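You operate a simulated robot arm through the tools that you are given. There is no shell and no other tool.

The job below is to be done with a simulated robot arm. You get a single attempt, and the scene is never put back.

TASK
Sew the beige piece with 2 mm stitches, tacked at both ends.
Fine: set the stitch dial, switch on, press TACK once and run the 20 shown; switch off after.

Only the result counts: the job must be done as asked and must still hold three seconds after the hand-in. Knocking over, shifting, dropping, spilling or breaking anything else fails it.

THE ROBOT
A 6-joint arm with a two-finger parallel gripper, fixed in place. Base frame: the origin is at the foot of the arm, x ahead of it, y to its left, z up; the work surface is at about z = 0.78. Readings come in m, rad, newtons and seconds.
With the tool pointing down near the work surface it reaches from about 0.24 to 0.64 m from the base axis. Its first joint turns from -1.152 to 1.152 rad. Payload 2.7 kg.
The tool frame sits at the grasp point between the pads (the TCP): z along the fingers, y along the line on which they close. The tips reach 0.023 m beyond it. The gripper opens to 0.094 m. The fingers are 0.038 m wide and 0.01 m thick; the gripper's body (0.054 by 0.096 m) begins 0.039 m behind the TCP.
Orientation is that of the tool frame in the base frame, as a unit quaternion [x, y, z, w]. With the fingers straight down and closing along the base's y, the tool's x points along the base's -x, its y along +y and its z along -z.

THE INTERFACE
- The arm moves only by the tool play_rows. Its argument "commands" is one flat list of numbers, 7 for each row, row after row: the shift along the tool's x, y, z in cm, then the turn, a rotation vector about the tool's x, y, z in rad, then the opening, from 0 (shut) to 1 (fully open). In form: [dx, dy, dz, rx, ry, rz, fingers, dx, dy, dz, rx, ry, rz, fingers, ...]. A call has 1 to 20 rows; each row is the pose to reach, as a shift and turn from the pose commanded when the call began, along the tool's axes at that moment. A row lasts 0.2 s, in which the tool goes at most 0.05 m and 0.15 rad; a call with a longer step from one row to the next is refused whole, and so is a gripper value outside its range. Where a pose cannot be reached the arm comes as near as it can. A force on the tool above 90 N (or 10 N above the force at the start of the call, whichever is more), or a blocked arm, ends the call early, and 0.2 s more pass. The fingers move at their own pace (about 0.045 m/s each) and stop on an object; they squeeze with about 42 N. The grip force told is the motor's: it shows also when the fingers shut on nothing. Time passes only in rows, and 0.2 s behind the last, so rows that repeat a pose let the fingers close. The reply holds the time, the measured pose of the TCP, the force on the tool along the base axes, the opening and the grip force, in the units named above and with some noise, with the torque about the TCP (base axes, N m) and any sound that the robot's microphone picked up, and new pictures: "show" is both (left out), scene, wrist or none.
- Cameras (640 x 400 px; columns grow to the right, rows downward): "scene" is fixed at [0.0396, -0.4083, 1.4326]; the picture's right is [0.98, -0.21, 0.00], its down [-0.06, -0.28, -0.96] and it looks along [0.20, 0.94, -0.28] (base axes); focal length 345 px, centre (320, 200). "wrist" rides on the gripper at [0.086, 0.016, -0.074] in the tool frame; the picture's right is [-0.18, 0.98, 0.00], its down [-0.58, -0.11, -0.81] and it looks along [-0.79, -0.15, 0.59] (tool axes); focal length 243 px, centre (320, 200). There is no depth. A picture from a camera that has moved, and an enlarged one, comes with that camera's place and axes in the base frame and with its lens.
- inspect(camera, box): a new picture of the part [left, top, right, bottom] of that camera's present view, enlarged. It takes no simulated time.
- hand_in(): hands the job in; it is judged then, once.

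Places have to be worked out from the pictures, the camera data and where the tool is seen. Open the gripper and draw the arm clear of the work before you hand the job in, unless the task says otherwise.

The tools are called as a command line: name --argument value ..., lists and objects as JSON in quotes. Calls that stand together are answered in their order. play_rows: Moves the arm, as the interface text tells. Its arguments: {"type":"object","properties":{"commands":{"type":"array","items":{"type":"number"}},"show":{"type":"string","enum":["both","scene","wrist","none"]}},"required":["commands"]} The other tools are called the same way: inspect (camera, box) takes an enlarged picture of a part of a camera's view; hand_in () hands the job in.

At the start:

```text
t: 0.0
tcp_pos: [0.352, 0.0676, 1.2977]
tcp_rot: [0.0, 1.0, -0.001, 0.0]
force: [-0.7, -0.6, 0.6]
moment: [-0.01, -0.04, 0.02]
gripper_width: 0.0939
gripper_force: 0.0
```

scene: 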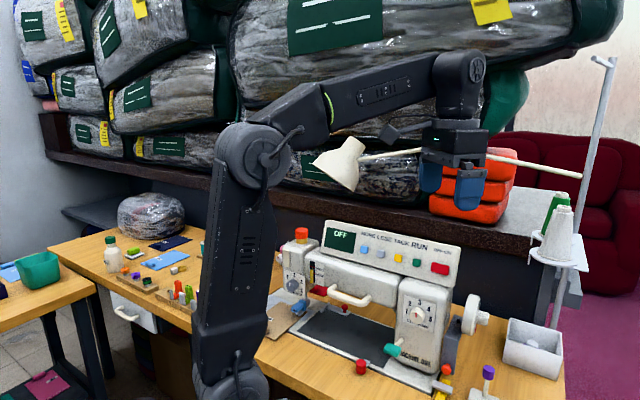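
wrist: 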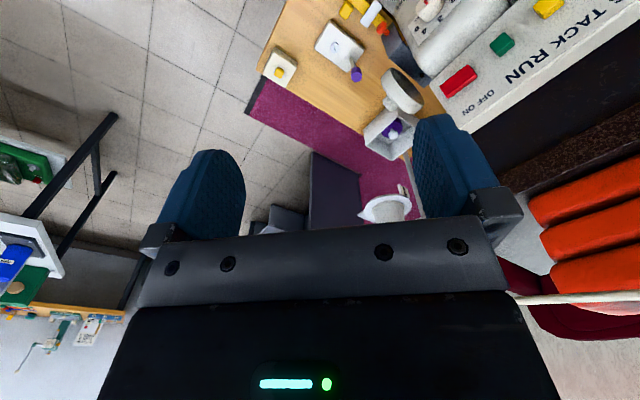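

I start by looking closely at the machine in the scene picture before moving anything.

inspect --camera "scene" --box '[260, 210, 420, 310]'

inspect --camera "scene" --box '[360, 240, 520, 340]'

inspect --camera "scene" --box '[260, 290, 420, 390]'

inspect --camera "scene" --box '[370, 300, 530, 400]'

inspect --camera "scene" --box '[80, 220, 240, 320]'

```text
4.00 times, centred on (340, 260) of scene
camera zoom: at [0.0396, -0.4083, 1.4326], right [0.98, -0.21, 0.0], down [-0.06, -0.28, -0.96], along [0.2, 0.94, -0.28], focal length 1379 px, centre (240, -40)
```

zoom: 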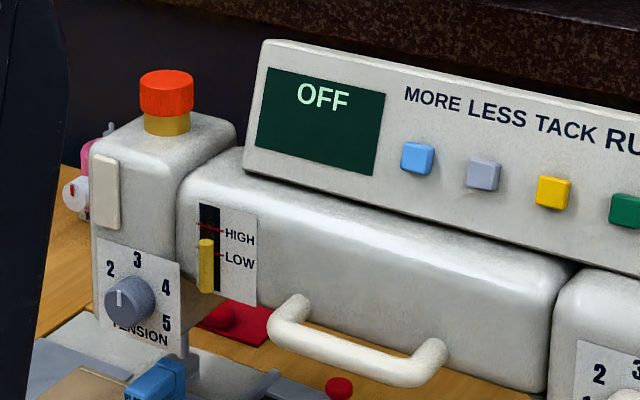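

```text
4.00 times, centred on (440, 290) of scene
camera zoom: at [0.0396, -0.4083, 1.4326], right [0.98, -0.21, 0.0], down [-0.06, -0.28, -0.96], along [0.2, 0.94, -0.28], focal length 1379 px, centre (-160, -160)
```

zoom: 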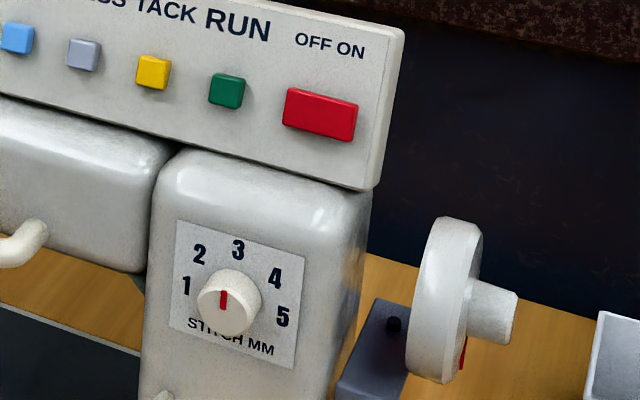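

```text
4.00 times, centred on (340, 340) of scene
camera zoom: at [0.0396, -0.4083, 1.4326], right [0.98, -0.21, 0.0], down [-0.06, -0.28, -0.96], along [0.2, 0.94, -0.28], focal length 1379 px, centre (240, -360)
```

zoom: 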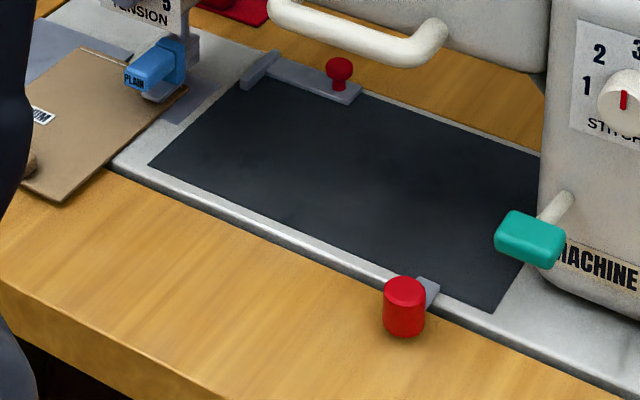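

```text
4.00 times, centred on (450, 350) of scene
camera zoom: at [0.0396, -0.4083, 1.4326], right [0.98, -0.21, 0.0], down [-0.06, -0.28, -0.96], along [0.2, 0.94, -0.28], focal length 1379 px, centre (-200, -400)
```

zoom: 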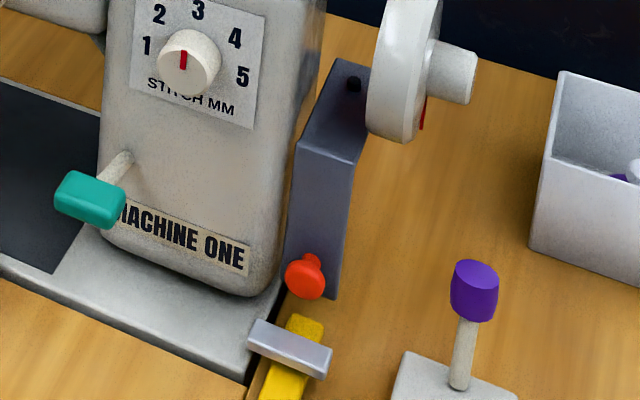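

```text
4.00 times, centred on (160, 270) of scene
camera zoom: at [0.0396, -0.4083, 1.4326], right [0.98, -0.21, 0.0], down [-0.06, -0.28, -0.96], along [0.2, 0.94, -0.28], focal length 1379 px, centre (960, -80)
```

zoom: 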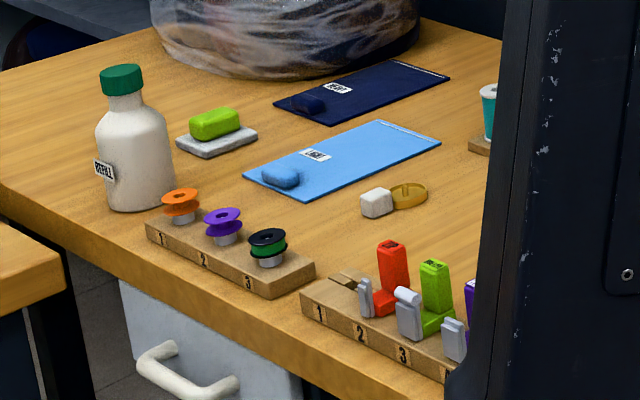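

The machine seems to stand turned at about 45°, facing the arm's base (bed front edge from about (0.12,0.42) to (0.33,0.23)), with the beige piece lying left of the foot. I'll turn toward it, staying back at radius 0.3 and high, so the wrist camera can see it.

play_rows --commands '[2.4, 2.5, 0.8, 0, 0, -0.135, 1, 4.9, 5.0, 1.6, 0, 0, -0.27, 1, 7.3, 7.5, 2.4, 0, 0, -0.405, 1, 9.7, 10, 3.2, 0, 0, -0.54, 1, 12.2, 12.5, 4, 0, 0, -0.675, 1, 14.6, 15, 4.8, 0, 0, -0.81, 1, 14.6, 15, 4.8, 0, 0, -0.81, 1]' --show "both"

```text
t: 1.6
tcp_pos: [0.2055, 0.2194, 1.249]
tcp_rot: [-0.396, 0.918, 0.0, 0.0]
force: [0.3, 0.3, 0.0]
moment: [-0.01, 0.0, 0.0]
gripper_width: 0.094
gripper_force: 0.1
camera wrist: at [0.1339, 0.167, 1.324], right [-0.59, 0.81, 0.0], down [0.48, 0.35, 0.81], along [0.65, 0.47, -0.59], focal length 243 px, centre (320, 200)
```

scene: 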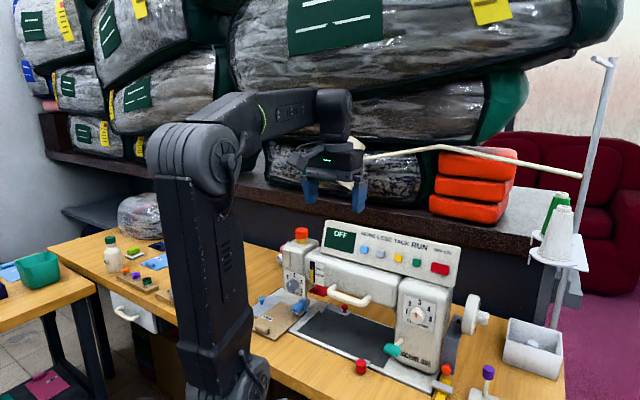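
wrist: 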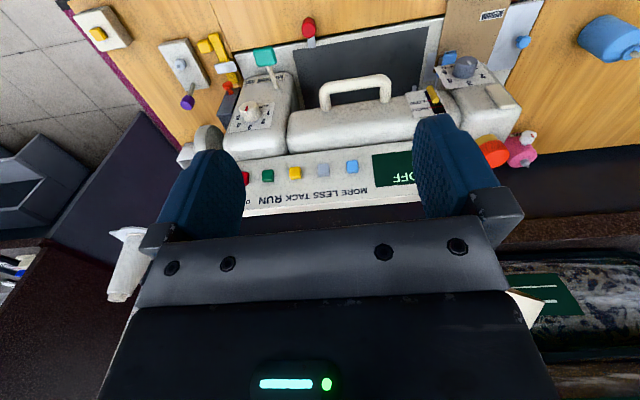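

The wrist view shows the whole machine upside down. I enlarge its parts.

inspect --camera "wrist" --box '[400, 0, 560, 100]'

inspect --camera "wrist" --box '[160, 30, 320, 130]'

inspect --camera "wrist" --box '[400, 70, 560, 170]'

inspect --camera "wrist" --box '[230, 130, 430, 230]'

inspect --camera "scene" --box '[240, 270, 340, 340]'

```text
4.00 times, centred on (480, 50) of wrist
camera zoom: at [0.1339, 0.167, 1.324], right [-0.59, 0.81, 0.0], down [0.48, 0.35, 0.81], along [0.65, 0.47, -0.59], focal length 970 px, centre (-320, 800)
```

zoom: 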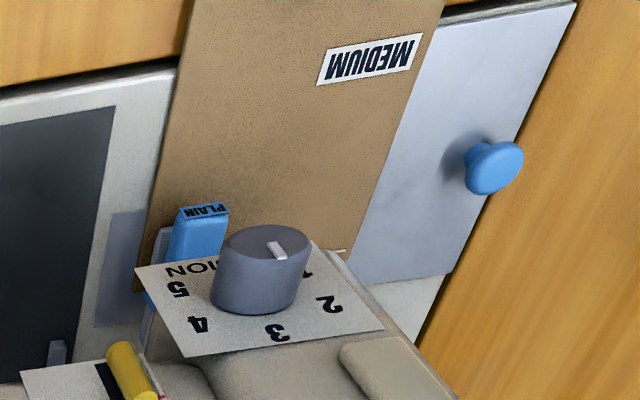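

```text
4.00 times, centred on (240, 80) of wrist
camera zoom: at [0.1339, 0.167, 1.324], right [-0.59, 0.81, 0.0], down [0.48, 0.35, 0.81], along [0.65, 0.47, -0.59], focal length 970 px, centre (640, 680)
```

zoom: 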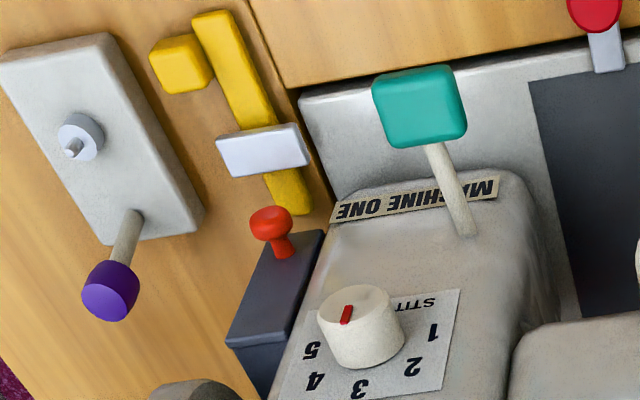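

```text
4.00 times, centred on (480, 120) of wrist
camera zoom: at [0.1339, 0.167, 1.324], right [-0.59, 0.81, 0.0], down [0.48, 0.35, 0.81], along [0.65, 0.47, -0.59], focal length 970 px, centre (-320, 520)
```

zoom: 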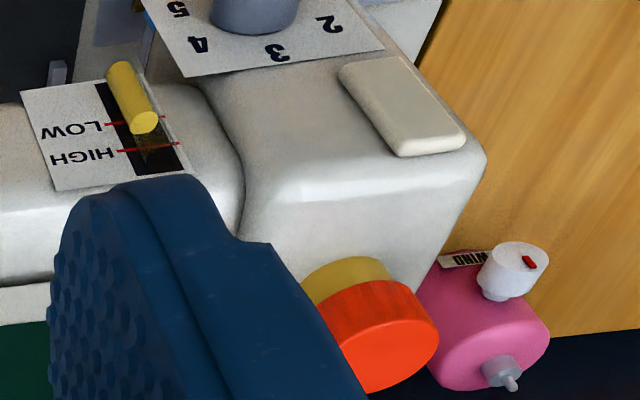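

```text
3.20 times, centred on (330, 180) of wrist
camera zoom: at [0.1339, 0.167, 1.324], right [-0.59, 0.81, 0.0], down [0.48, 0.35, 0.81], along [0.65, 0.47, -0.59], focal length 776 px, centre (288, 264)
```

zoom: 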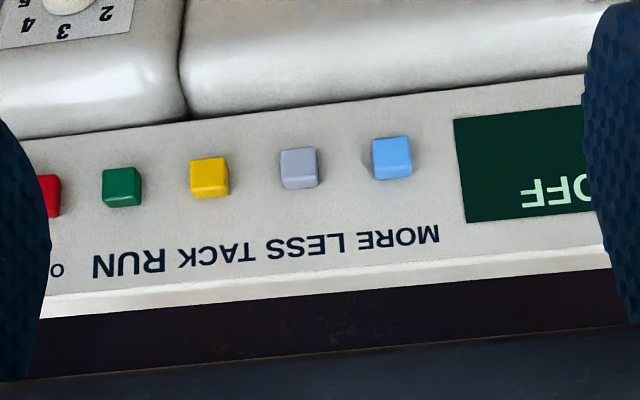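

```text
5.71 times, centred on (290, 305) of scene
camera zoom: at [0.0396, -0.4082, 1.4326], right [0.98, -0.21, 0.0], down [-0.06, -0.28, -0.96], along [0.2, 0.94, -0.28], focal length 1970 px, centre (491, -400)
```

zoom: 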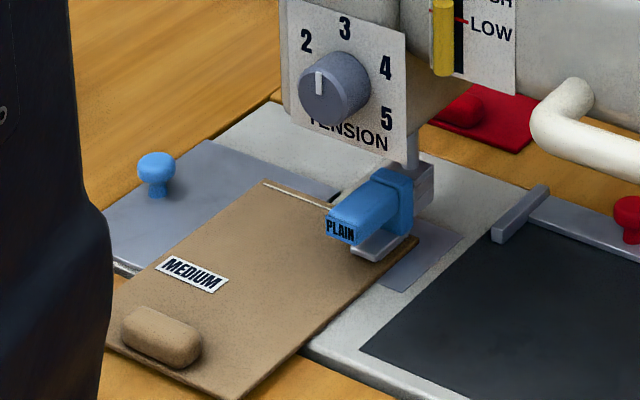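

Stereo from both cameras gives the TACK button at about (0.386, 0.303, 1.062), MORE at (0.321, 0.364, 1.063), and the stitch dial face at about (0.398, 0.211, 0.956). The machine's normal is at azimuth 46.7° and buttons are 45 mm apart. I'll move out to radius 0.42 at this height and begin swinging the tool toward a horizontal pose with the camera on top.

play_rows --commands '[-3, 0, 0, 0, 0, 0, 1, -6, 0, 0, 0, 0, 0, 1, -9, 0, 0, 0.0804, 0, -0.1147, 1, -12, 0, 0, 0.1607, 0, -0.2293, 1, -12, 0, 0, 0.2411, 0, -0.344, 1, -12, 0, 0, 0.3214, 0, -0.4586, 1, -12, 0, 0, 0.4018, 0, -0.5733, 1, -12, 0, 0, 0.4822, 0, -0.688, 1, -12, 0, 0, 0.5625, 0, -0.8026, 1, -12, 0, 0, 0.6429, 0, -0.9173, 1, -12, 0, 0, 0.7232, 0, -1.0319, 1, -12, 0, 0, 0.8036, 0, -1.1466, 1]' --show "both"

```text
t: 4.2
tcp_pos: [0.3118, 0.2946, 1.2493]
tcp_rot: [0.787, -0.494, 0.34, -0.146]
force: [-0.4, 0.1, -0.1]
moment: [-0.02, -0.02, 0.0]
gripper_width: 0.0942
gripper_force: 0.1
out of reach, approached as far as the arm can: row 9, 10, 11, 12
camera wrist: at [0.2737, 0.219, 1.3289], right [-0.72, -0.3, -0.63], down [-0.64, 0.65, 0.42], along [0.28, 0.7, -0.66], focal length 243 px, centre (320, 200)
```

scene: 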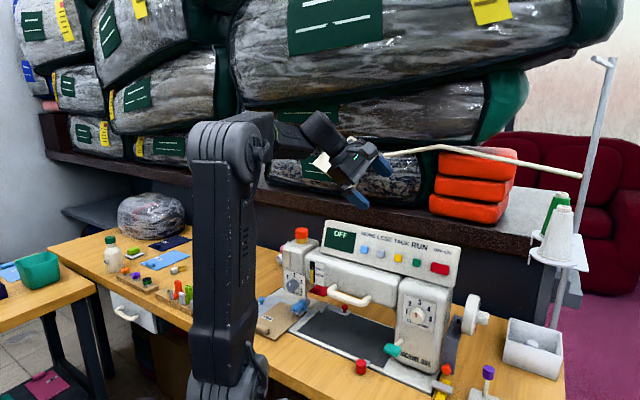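
wrist: 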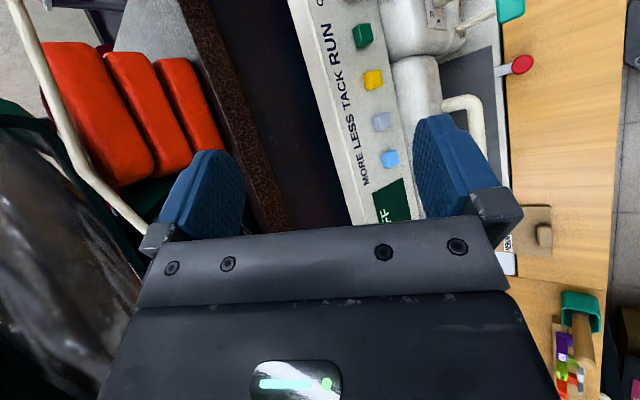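

Swinging via the right runs into the first joint's limit, since the wrist would need to go too far left. I'll swing back the same way and check the pose.

play_rows --commands '[0, 0, 0, -0.0804, 0, 0.1147, 1, 0, 0, 0, -0.1607, 0, 0.2293, 1, 0, 0, 0, -0.2411, 0, 0.344, 1, 0, 0, 0, -0.3214, 0, 0.4586, 1, 0, 0, 0, -0.4018, 0, 0.5733, 1, 0, 0, 0, -0.4822, 0, 0.688, 1, 0, 0, 0, -0.5625, 0, 0.8026, 1, 0, 0, 0, -0.6429, 0, 0.9173, 1, 0, 0, 0, -0.7232, 0, 1.0319, 1, 0, 0, 0, -0.8036, 0, 1.1466, 1, 0, 0, 0, -0.8036, 0, 1.1466, 1]' --show "none"

```text
t: 6.6
tcp_pos: [0.31, 0.2938, 1.2492]
tcp_rot: [-0.393, 0.92, 0.0, 0.0]
force: [-0.4, -0.5, 0.0]
moment: [-0.01, 0.01, 0.0]
gripper_width: 0.0938
gripper_force: 0.1
```

The pose is back (tool down at radius 0.43). Now the same swing via the left side, where the wrist goes right, away from the joint limit.

play_rows --commands '[0, 0, 0, -0.0861, 0, 0.1229, 1, 0, 0, 0, -0.1722, 0, 0.2457, 1, 0, 0, 0, -0.2583, 0, 0.3686, 1, 0, 0, 0, -0.3444, 0, 0.4914, 1, 0, 0, 0, -0.4305, 0, 0.6143, 1, 0, 0, 0, -0.5166, 0, 0.7371, 1, 0, 0, 0, -0.6027, 0, 0.86, 1, 0, 0, 0, -0.6888, 0, 0.9828, 1, 0, 0, 0, -0.7749, 0, 1.1057, 1, 0, 0, 0, -0.861, 0, 1.2285, 1, 0, 0, 0, -0.9471, 0, 1.3514, 1, 0, 0, 0, -1.0332, 0, 1.4742, 1]' --show "both"

```text
t: 9.2
tcp_pos: [0.3103, 0.2928, 1.25]
tcp_rot: [0.345, 0.824, 0.413, -0.177]
force: [0.3, 0.4, -0.2]
moment: [0.0, 0.0, 0.02]
gripper_width: 0.094
gripper_force: 0.0
camera wrist: at [0.2628, 0.2769, 1.3534], right [0.83, 0.33, 0.44], down [0.33, -0.94, 0.08], along [0.44, 0.08, -0.89], focal length 243 px, centre (320, 200)
```

scene: 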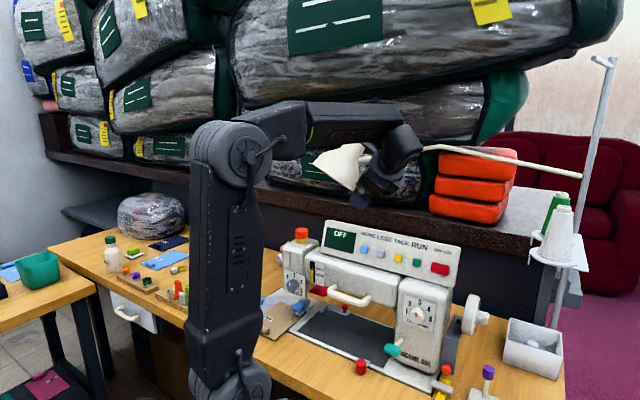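
wrist: 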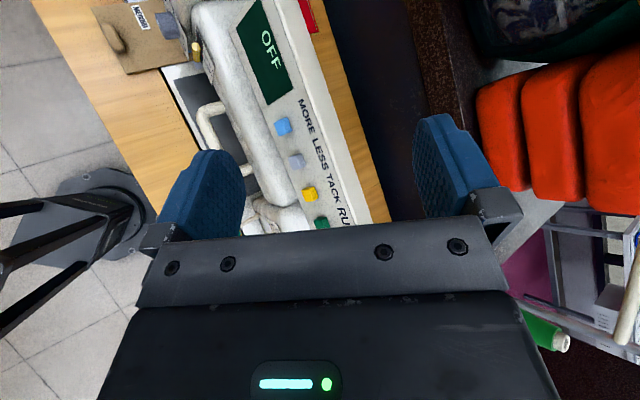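

That works without hitting a limit. I continue the rest of the swing (1.34 rad).

play_rows --commands '[0, 0, 0, -0.0855, 0, 0.122, 1, 0, 0, 0, -0.171, 0, 0.244, 1, 0, 0, 0, -0.2565, 0, 0.366, 1, 0, 0, 0, -0.342, 0, 0.488, 1, 0, 0, 0, -0.4275, 0, 0.61, 1, 0, 0, 0, -0.513, 0, 0.732, 1, 0, 0, 0, -0.5985, 0, 0.854, 1, 0, 0, 0, -0.684, 0, 0.976, 1, 0, 0, 0, -0.77, 0, 1.099, 1, 0, 0, 0, -0.77, 0, 1.099, 1]' --show "both"

```text
t: 11.4
tcp_pos: [0.3308, 0.2759, 1.2479]
tcp_rot: [0.752, 0.324, 0.526, -0.229]
force: [0.3, -0.2, -0.8]
moment: [0.01, 0.01, 0.0]
gripper_width: 0.094
gripper_force: 0.1
out of reach, approached as far as the arm can: row 9, 10
camera wrist: at [0.3142, 0.235, 1.3544], right [0.67, -0.72, -0.18], down [-0.74, -0.62, -0.27], along [0.09, 0.31, -0.95], focal length 243 px, centre (320, 200)
```

scene: 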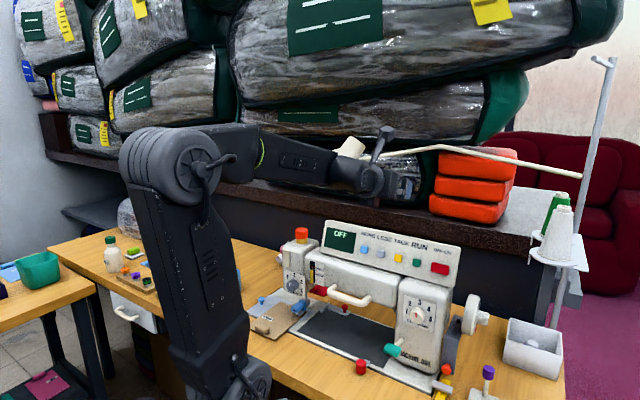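
wrist: 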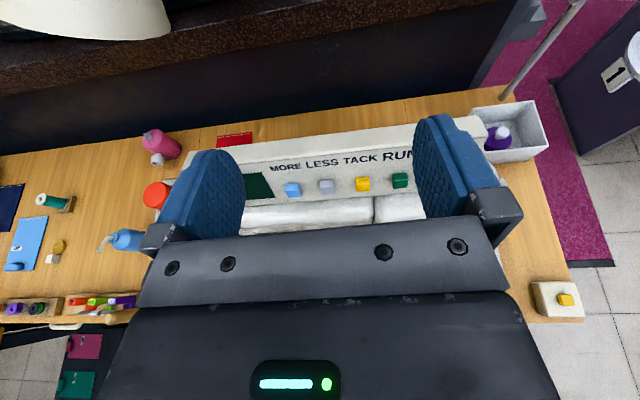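

The tool now points along the machine's normal, 20° down, with the camera on top. I move down to a standoff about 12 cm in front of the stitch dial to look at it closely.

play_rows --commands '[-3.43, 1.18, -0.27, 0, 0, 0, 1, -6.86, 2.36, -0.54, 0, 0, 0, 1, -10.29, 3.54, -0.81, 0, 0, 0, 1, -13.72, 4.72, -1.08, 0, 0, 0, 1, -17.15, 5.9, -1.35, 0, 0, 0, 1, -20.58, 7.08, -1.62, 0, 0, 0, 1, -24.01, 8.26, -1.89, 0, 0, 0, 1, -27.44, 9.43, -2.15, 0, 0, 0, 1, -27.44, 9.43, -2.15, 0, 0, 0, 1]' --show "both"

```text
t: 13.4
tcp_pos: [0.3197, 0.1294, 0.9946]
tcp_rot: [0.753, 0.322, 0.528, -0.226]
force: [0.7, 0.5, 0.1]
moment: [0.02, 0.02, -0.01]
gripper_width: 0.094
gripper_force: 0.0
camera wrist: at [0.3038, 0.0893, 1.1031], right [0.67, -0.72, -0.17], down [-0.74, -0.62, -0.27], along [0.09, 0.31, -0.95], focal length 243 px, centre (320, 200)
```

scene: 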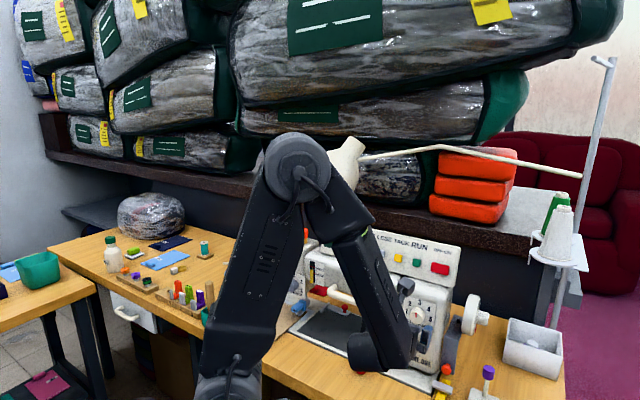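
wrist: 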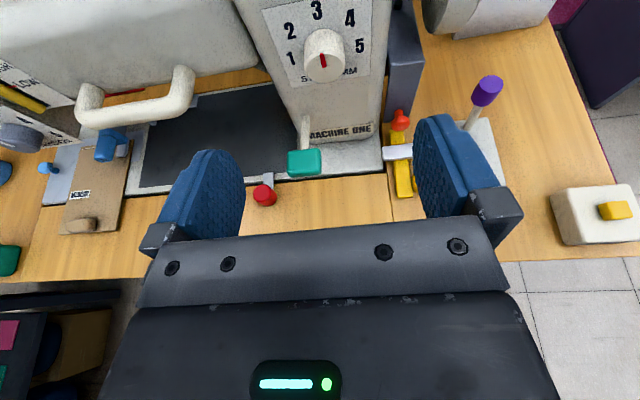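

Reached. I look closely at the dial, the lever, and the piece from here.

inspect --camera "wrist" --box '[250, 0, 410, 100]'

inspect --camera "wrist" --box '[0, 60, 240, 210]'

inspect --camera "scene" --box '[380, 230, 480, 340]'

```text
4.00 times, centred on (330, 50) of wrist
camera zoom: at [0.3038, 0.0893, 1.1031], right [0.67, -0.72, -0.17], down [-0.74, -0.62, -0.27], along [0.09, 0.31, -0.95], focal length 970 px, centre (280, 800)
```

zoom: 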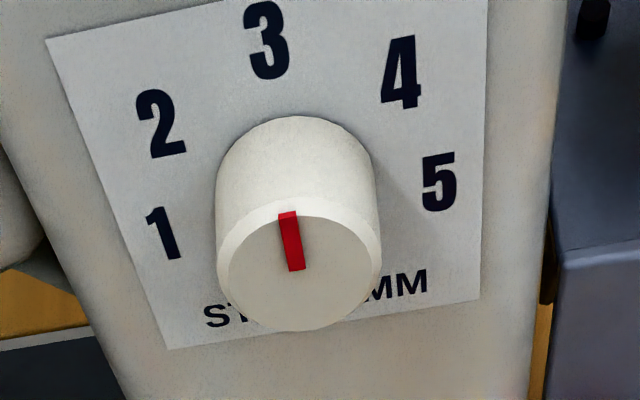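

```text
2.67 times, centred on (120, 135) of wrist
camera zoom: at [0.3038, 0.0893, 1.1031], right [0.67, -0.72, -0.17], down [-0.74, -0.62, -0.27], along [0.09, 0.31, -0.95], focal length 647 px, centre (853, 373)
```

zoom: 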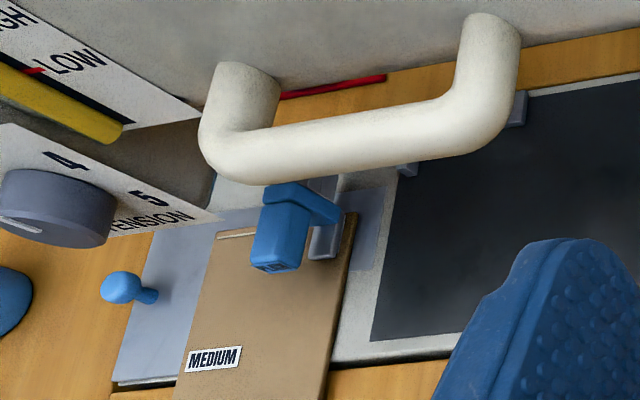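

```text
3.64 times, centred on (430, 285) of scene
camera zoom: at [0.0396, -0.4083, 1.4326], right [0.98, -0.21, 0.0], down [-0.06, -0.28, -0.96], along [0.2, 0.94, -0.28], focal length 1254 px, centre (-80, -109)
```

zoom: 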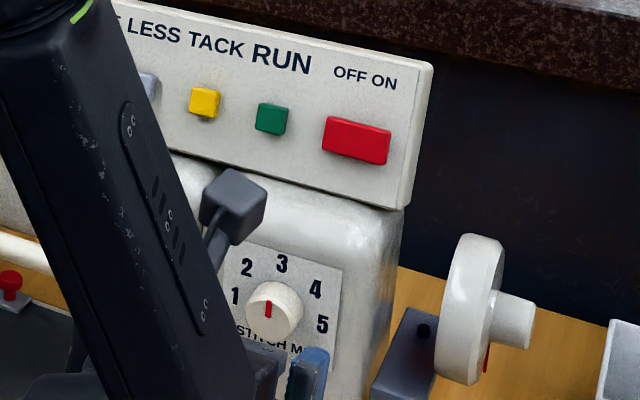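

The dial now points at 3. Stereo puts its label plate vertical at radius 0.448, with the dial face centre near (0.4015, 0.213, 0.948) and a diameter of about 33 mm. I level the tool in front of it and narrow the fingers to about 60 mm.

play_rows --commands '[-1.17, 0.07, 1.35, 0, 0.116, 0, 0.64, -2.33, 0.13, 2.7, 0, 0.232, 0, 0.64, -3.5, 0.2, 4.04, 0, 0.348, 0, 0.64, -3.5, 0.2, 4.04, 0, 0.348, 0, 0.64]' --show "both"

```text
t: 14.4
tcp_pos: [0.3407, 0.1467, 0.9503]
tcp_rot: [0.65, 0.278, 0.651, -0.278]
force: [0.0, -0.1, 0.0]
moment: [0.01, -0.02, -0.01]
gripper_width: 0.0604
gripper_force: 0.1
camera wrist: at [0.3004, 0.0817, 1.0367], right [0.71, -0.68, -0.18], down [-0.63, -0.51, -0.58], along [0.3, 0.53, -0.79], focal length 243 px, centre (320, 200)
```

scene: 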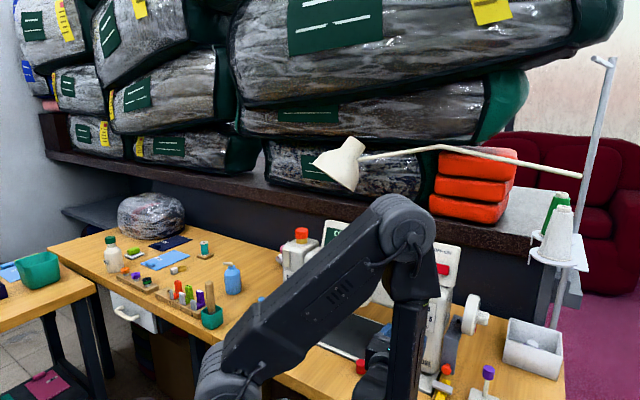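
wrist: 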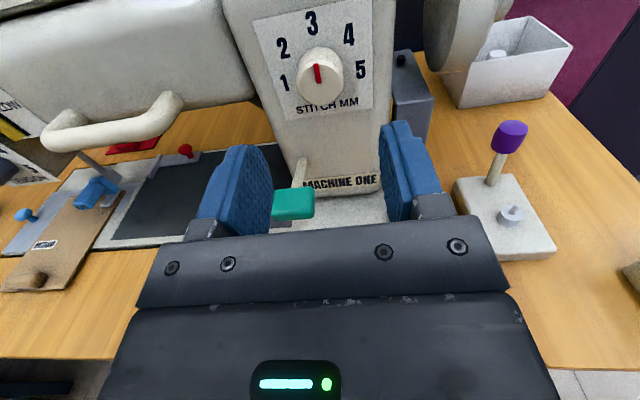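

The tool is level at (0.341, 0.147, 0.950). I zoom on the dial to get its axis precisely from this straighter view.

inspect --camera "wrist" --box '[230, 0, 410, 112]'

inspect --camera "wrist" --box '[180, 110, 460, 260]'

```text
3.56 times, centred on (320, 56) of wrist
camera zoom: at [0.3004, 0.0817, 1.0367], right [0.71, -0.68, -0.18], down [-0.63, -0.51, -0.58], along [0.3, 0.53, -0.79], focal length 863 px, centre (320, 712)
```

zoom: 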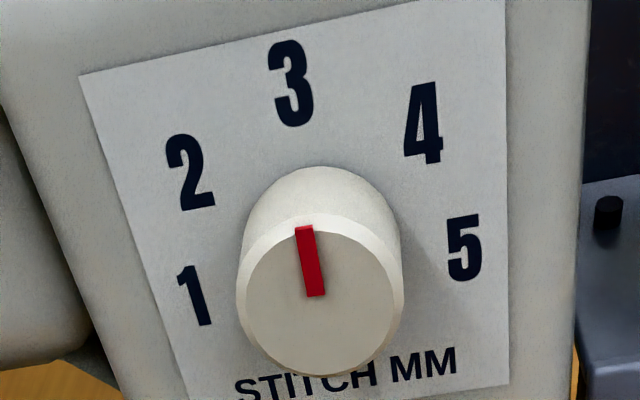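

```text
2.29 times, centred on (320, 185) of wrist
camera zoom: at [0.3004, 0.0817, 1.0367], right [0.71, -0.68, -0.18], down [-0.63, -0.51, -0.58], along [0.3, 0.53, -0.79], focal length 555 px, centre (320, 234)
```

zoom: 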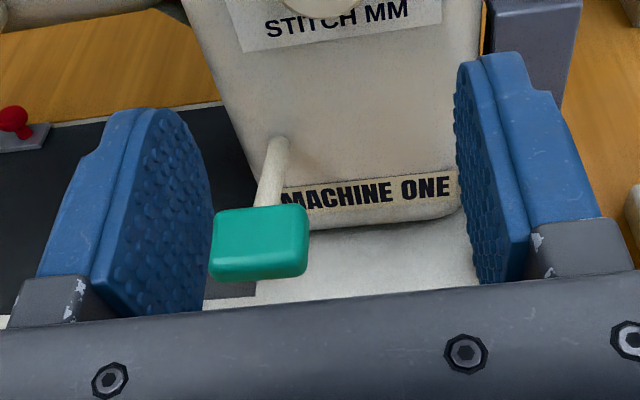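

The dial axis comes out at u=0.146, z=0.950, already aligned with the tool. I pre-roll the tool 45° clockwise so the counter-clockwise turn to 2 ends level.

play_rows --commands '[0, 0, 0, 0, 0, 0.131, 0.64, 0, 0, 0, 0, 0, 0.262, 0.64, 0, 0, 0, 0, 0, 0.393, 0.64, 0, 0, 0, 0, 0, 0.524, 0.64, 0, 0, 0, 0, 0, 0.655, 0.64, 0, 0, 0, 0, 0, 0.785, 0.64, 0, 0, 0, 0, 0, 0.785, 0.64]' --show "both"

```text
t: 16.0
tcp_pos: [0.3408, 0.1475, 0.9483]
tcp_rot: [0.707, 0.008, 0.494, -0.506]
force: [0.1, -0.9, 0.2]
moment: [0.01, 0.0, -0.03]
gripper_width: 0.0601
gripper_force: 0.1
camera wrist: at [0.3416, 0.043, 0.9992], right [0.41, -0.39, -0.83], down [-0.91, -0.25, -0.33], along [-0.07, 0.89, -0.45], focal length 243 px, centre (320, 200)
```

scene: 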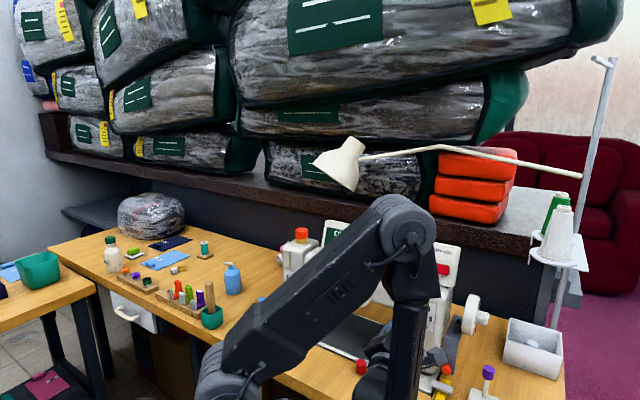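
wrist: 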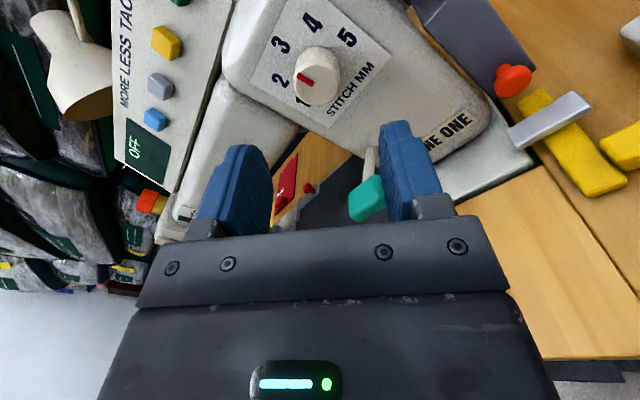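

Rolled without trouble, and the teal lever stays about 4 cm clear of the lower finger. I advance 7.6 cm so the pads straddle the dial, and look before closing.

play_rows --commands '[0.05, -0.05, 2, 0, 0, 0, 0.64, 0.1, -0.1, 4, 0, 0, 0, 0.64, 0.1, -0.1, 5.5, 0, 0, 0, 0.64, 0.1, -0.1, 6.6, 0, 0, 0, 0.64, 0.1, -0.1, 7.6, 0, 0, 0, 0.64]' --show "both"

inspect --camera "wrist" --box '[160, 60, 480, 260]'

```text
t: 17.2
tcp_pos: [0.392, 0.2036, 0.9483]
tcp_rot: [0.707, 0.008, 0.494, -0.506]
force: [-0.3, -0.4, 0.1]
moment: [-0.01, 0.0, -0.02]
gripper_width: 0.0601
gripper_force: 0.0
camera wrist: at [0.3931, 0.0984, 0.9991], right [0.41, -0.39, -0.83], down [-0.91, -0.25, -0.33], along [-0.07, 0.89, -0.46], focal length 243 px, centre (320, 200)
```

scene: 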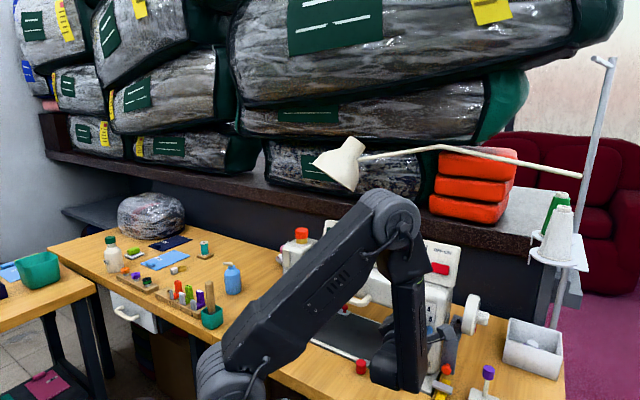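
wrist: 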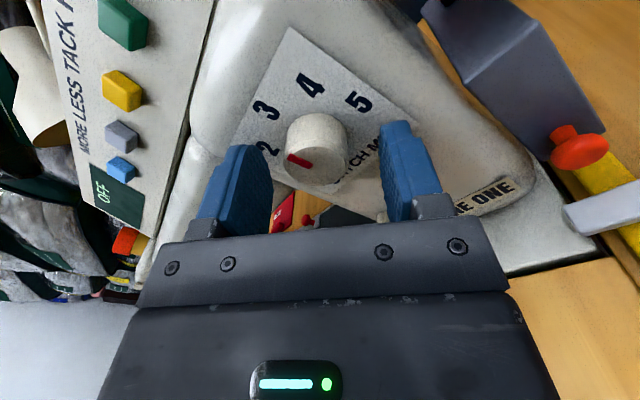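

```text
2.00 times, centred on (320, 160) of wrist
camera zoom: at [0.3931, 0.0984, 0.9991], right [0.41, -0.39, -0.83], down [-0.91, -0.25, -0.33], along [-0.07, 0.89, -0.46], focal length 485 px, centre (320, 280)
```

zoom: 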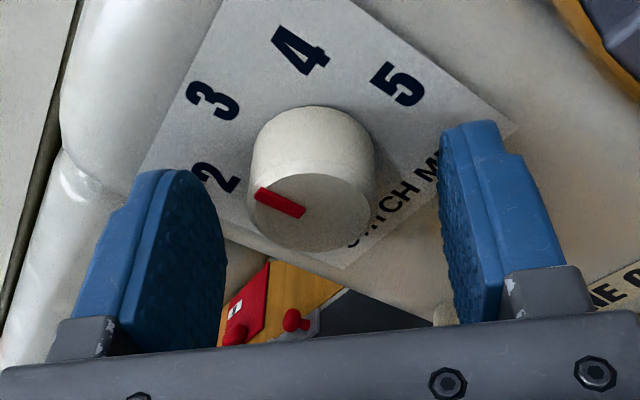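

The dial face sits between the pads, about 1 cm inside the tips and 2 mm off centre. I shift by that and close on it.

play_rows --commands '[0, -0.15, 0.2, 0, 0, 0, 0.64, 0, -0.15, 0.2, 0, 0, 0, 0.2, 0, -0.15, 0.2, 0, 0, 0, 0.2, 0, -0.15, 0.2, 0, 0, 0, 0.2, 0, -0.15, 0.2, 0, 0, 0, 0.2, 0, -0.15, 0.2, 0, 0, 0, 0.2]' --show "wrist"

inspect --camera "wrist" --box '[160, 60, 480, 260]'

```text
t: 18.6
tcp_pos: [0.3942, 0.2043, 0.949]
tcp_rot: [0.707, 0.009, 0.494, -0.506]
force: [1.3, 2.6, 1.8]
moment: [-0.61, 0.55, -0.52]
gripper_width: 0.0319
gripper_force: 45.0
camera wrist: at [0.3944, 0.1006, 1.0003], right [0.41, -0.39, -0.83], down [-0.91, -0.25, -0.33], along [-0.07, 0.89, -0.46], focal length 243 px, centre (320, 200)
```

wrist: 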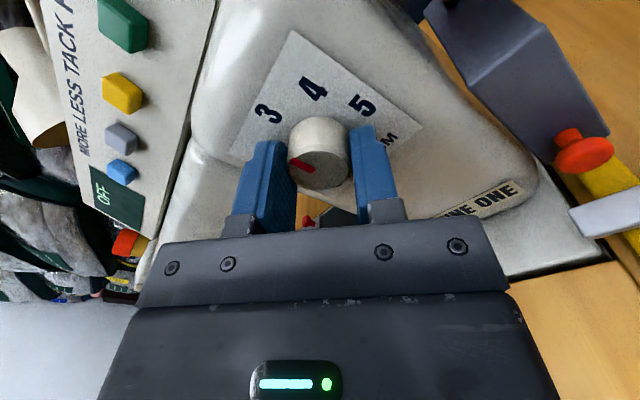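

```text
2.00 times, centred on (320, 160) of wrist
camera zoom: at [0.3944, 0.1006, 1.0003], right [0.41, -0.39, -0.83], down [-0.91, -0.25, -0.33], along [-0.07, 0.89, -0.46], focal length 485 px, centre (320, 280)
```

zoom: 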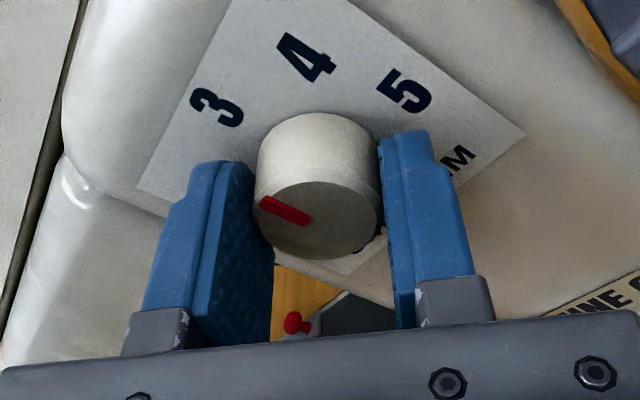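

Gripped firmly at 31.9 mm. I turn 45° counter-clockwise, holding the position.

play_rows --commands '[0, 0, 0, 0, 0, -0.1, 0.2, 0, 0, 0, 0, 0, -0.2, 0.2, 0, 0, 0, 0, 0, -0.3, 0.2, 0, 0, 0, 0, 0, -0.4, 0.2, 0, 0, 0, 0, 0, -0.5, 0.2, 0, 0, 0, 0, 0, -0.6, 0.2, 0, 0, 0, 0, 0, -0.7, 0.2, 0, 0, 0, 0, 0, -0.785, 0.2, 0, 0, 0, 0, 0, -0.785, 0.2]' --show "wrist"

inspect --camera "wrist" --box '[200, 60, 440, 210]'

```text
t: 20.6
tcp_pos: [0.3949, 0.2027, 0.9488]
tcp_rot: [0.653, 0.278, 0.649, -0.276]
force: [16.2, -3.1, -21.4]
moment: [-0.6, 0.66, -1.03]
gripper_width: 0.0317
gripper_force: 45.2
camera wrist: at [0.355, 0.1388, 1.037], right [0.71, -0.68, -0.18], down [-0.64, -0.51, -0.58], along [0.3, 0.53, -0.8], focal length 243 px, centre (320, 200)
```

wrist: 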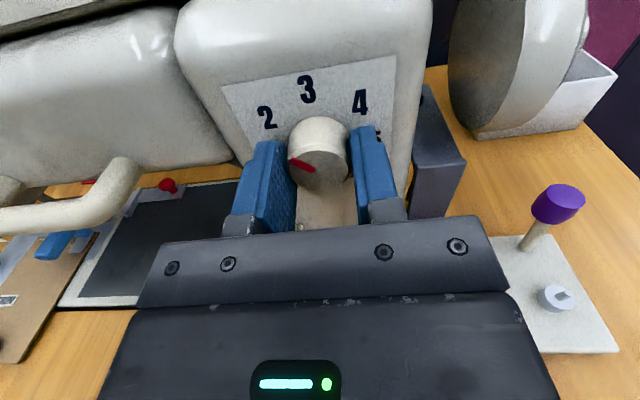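

```text
2.67 times, centred on (320, 135) of wrist
camera zoom: at [0.355, 0.1388, 1.037], right [0.71, -0.68, -0.18], down [-0.64, -0.51, -0.58], along [0.3, 0.53, -0.8], focal length 647 px, centre (320, 373)
```

zoom: 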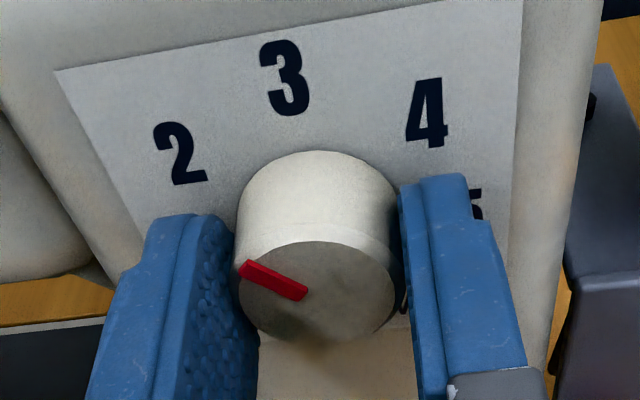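

The pointer now stands about 46° left of vertical, right at the 2. I release slowly and check it stays there.

play_rows --commands '[0, 0, 0, 0, 0, 0, 0.45, 0, 0, 0, 0, 0, 0, 0.64, 0, 0, 0, 0, 0, 0, 0.64, 0, 0, -2, 0, 0, 0, 0.64, 0, 0, -4, 0, 0, 0, 0.64, 0, 0, -6, 0, 0, 0, 0.64]' --show "wrist"

inspect --camera "wrist" --box '[230, 0, 410, 112]'

```text
t: 22.0
tcp_pos: [0.3503, 0.163, 0.9503]
tcp_rot: [0.65, 0.279, 0.65, -0.279]
force: [-0.1, -0.3, -0.2]
moment: [0.01, -0.04, 0.0]
gripper_width: 0.0602
gripper_force: 0.2
camera wrist: at [0.3116, 0.0966, 1.0374], right [0.71, -0.68, -0.18], down [-0.63, -0.51, -0.58], along [0.3, 0.53, -0.79], focal length 243 px, centre (320, 200)
```

wrist: 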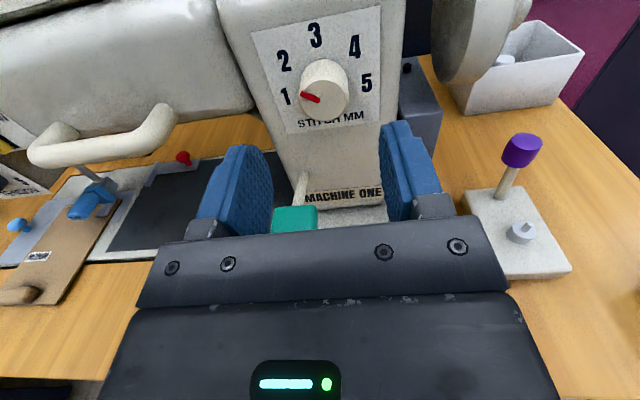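

```text
3.56 times, centred on (320, 56) of wrist
camera zoom: at [0.3116, 0.0966, 1.0374], right [0.71, -0.68, -0.18], down [-0.63, -0.51, -0.58], along [0.3, 0.53, -0.79], focal length 863 px, centre (320, 712)
```

zoom: 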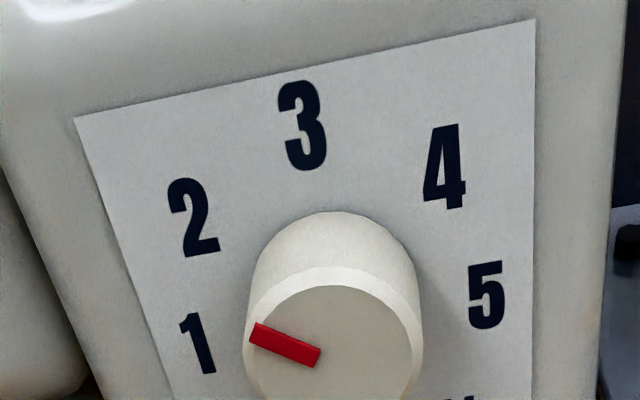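

The numbers work out to be spaced 50° apart (2 is at 50° left), while the pointer now seems to read about 58°. I zoom in further to measure this carefully.

inspect --camera "wrist" --box '[280, 50, 370, 130]'

inspect --camera "wrist" --box '[240, 0, 400, 140]'

```text
5.00 times, centred on (325, 90) of wrist
camera zoom: at [0.3116, 0.0966, 1.0374], right [0.71, -0.68, -0.18], down [-0.63, -0.51, -0.58], along [0.3, 0.53, -0.79], focal length 1213 px, centre (295, 750)
```

zoom: 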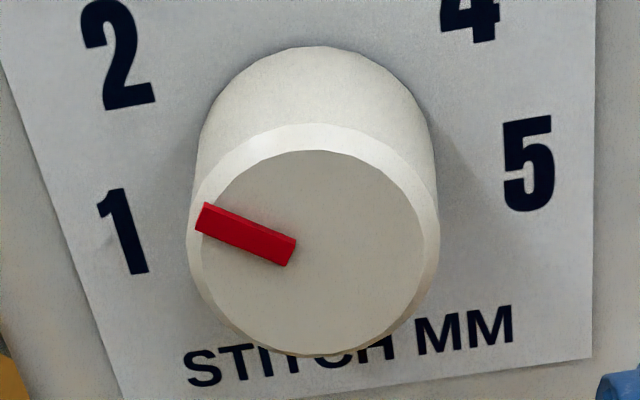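

```text
2.86 times, centred on (320, 70) of wrist
camera zoom: at [0.3116, 0.0966, 1.0374], right [0.71, -0.68, -0.18], down [-0.63, -0.51, -0.58], along [0.3, 0.53, -0.79], focal length 693 px, centre (320, 571)
```

zoom: 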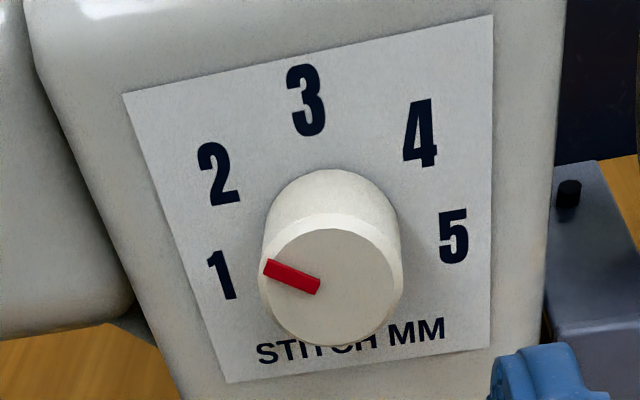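

The pointer reads roughly 57°, about 7° past the 2, because the off-centre grip rolled the dial a little on release. I'll re-centre the tool (+5 mm right, 2 mm lower), advance and grip again for a small correction.

play_rows --commands '[-0.1, 0.25, 0, 0, 0, 0, 0.64, -0.18, 0.5, 0, 0, 0, 0, 0.64, -0.18, 0.5, 2, 0, 0, 0, 0.64, -0.18, 0.5, 4, 0, 0, 0, 0.64, -0.18, 0.5, 6, 0, 0, 0, 0.64, -0.18, 0.5, 6, 0, 0, 0, 0.64]' --show "wrist"

inspect --camera "wrist" --box '[200, 60, 440, 210]'

```text
t: 23.4
tcp_pos: [0.3976, 0.2023, 0.949]
tcp_rot: [0.649, 0.279, 0.65, -0.279]
force: [-0.3, -0.4, -0.4]
moment: [-0.02, -0.03, 0.02]
gripper_width: 0.0599
gripper_force: 0.2
camera wrist: at [0.358, 0.1369, 1.0366], right [0.71, -0.68, -0.18], down [-0.64, -0.51, -0.58], along [0.3, 0.53, -0.79], focal length 243 px, centre (320, 200)
```

wrist: 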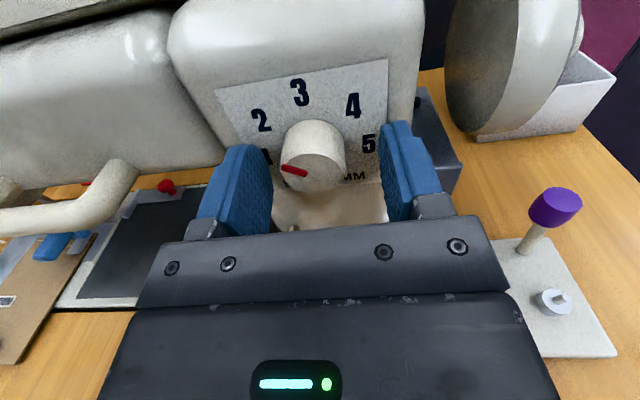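

```text
2.67 times, centred on (320, 135) of wrist
camera zoom: at [0.358, 0.1369, 1.0366], right [0.71, -0.68, -0.18], down [-0.64, -0.51, -0.58], along [0.3, 0.53, -0.79], focal length 647 px, centre (320, 373)
```

zoom: 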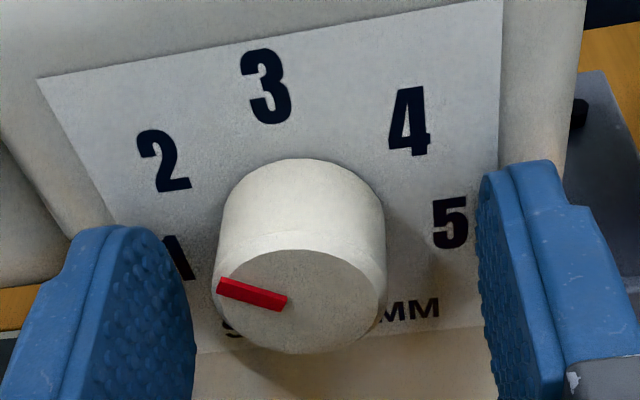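

The tool is now about 3.5 mm too far right and 1.4 mm low relative to the dial axis. I shift by that and close.

play_rows --commands '[0.14, -0.35, 0, 0, 0, 0, 0.64, 0.14, -0.35, 0, 0, 0, 0, 0.64, 0.14, -0.35, 0, 0, 0, 0, 0.45, 0.14, -0.35, 0, 0, 0, 0, 0.2, 0.14, -0.35, 0, 0, 0, 0, 0.2, 0.14, -0.35, 0, 0, 0, 0, 0.2, 0.14, -0.35, 0, 0, 0, 0, 0.2]' --show "wrist"

inspect --camera "wrist" --box '[200, 60, 440, 210]'

```text
t: 25.0
tcp_pos: [0.3943, 0.2049, 0.9501]
tcp_rot: [0.65, 0.278, 0.65, -0.278]
force: [0.9, -2.2, 0.9]
moment: [-0.01, 0.03, -1.0]
gripper_width: 0.0317
gripper_force: 45.2
camera wrist: at [0.355, 0.1384, 1.0379], right [0.71, -0.68, -0.18], down [-0.64, -0.51, -0.58], along [0.3, 0.53, -0.79], focal length 243 px, centre (320, 200)
```

wrist: 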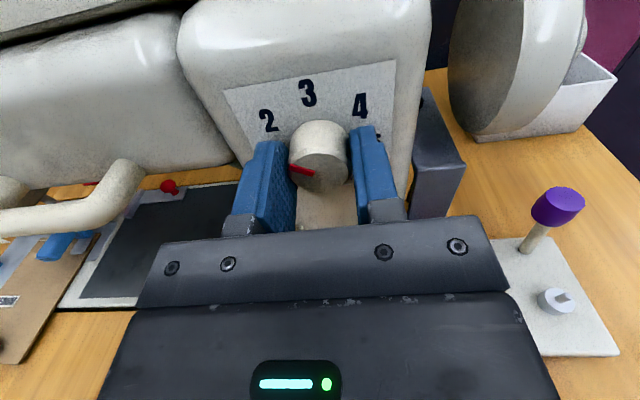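

```text
2.67 times, centred on (320, 135) of wrist
camera zoom: at [0.355, 0.1384, 1.0379], right [0.71, -0.68, -0.18], down [-0.64, -0.51, -0.58], along [0.3, 0.53, -0.79], focal length 647 px, centre (320, 373)
```

zoom: 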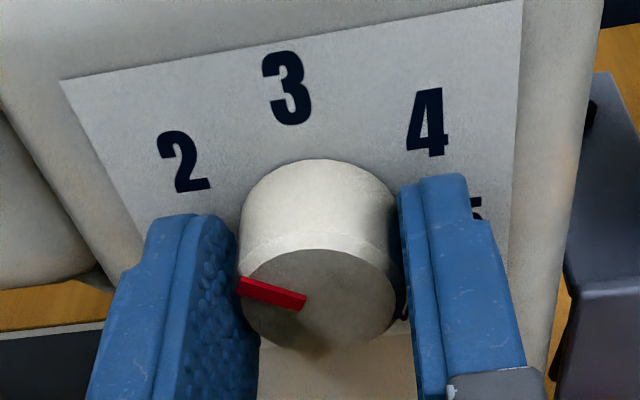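

Centred now, with almost no side force. The pointer measures about 59°, so I turn it clockwise by 0.15 rad and check while still gripped.

play_rows --commands '[0, 0, 0, 0, 0, 0.05, 0.2, 0, 0, 0, 0, 0, 0.1, 0.2, 0, 0, 0, 0, 0, 0.15, 0.2, 0, 0, 0, 0, 0, 0.15, 0.2]' --show "none"

inspect --camera "wrist" --box '[200, 60, 440, 210]'

```text
t: 26.0
tcp_pos: [0.3945, 0.2028, 0.9518]
tcp_rot: [0.668, 0.229, 0.628, -0.327]
force: [2.6, 2.3, 5.3]
moment: [0.86, -0.85, -0.92]
gripper_width: 0.0317
gripper_force: 44.8
```

```text
2.67 times, centred on (320, 135) of wrist
camera zoom: at [0.3641, 0.1295, 1.0343], right [0.68, -0.65, -0.33], down [-0.7, -0.45, -0.56], along [0.22, 0.61, -0.76], focal length 647 px, centre (320, 373)
```

zoom: 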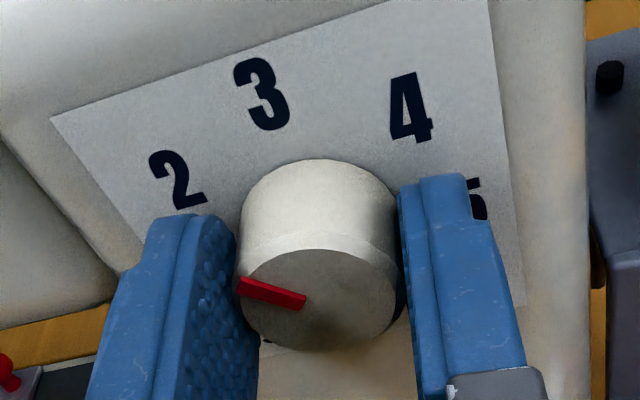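

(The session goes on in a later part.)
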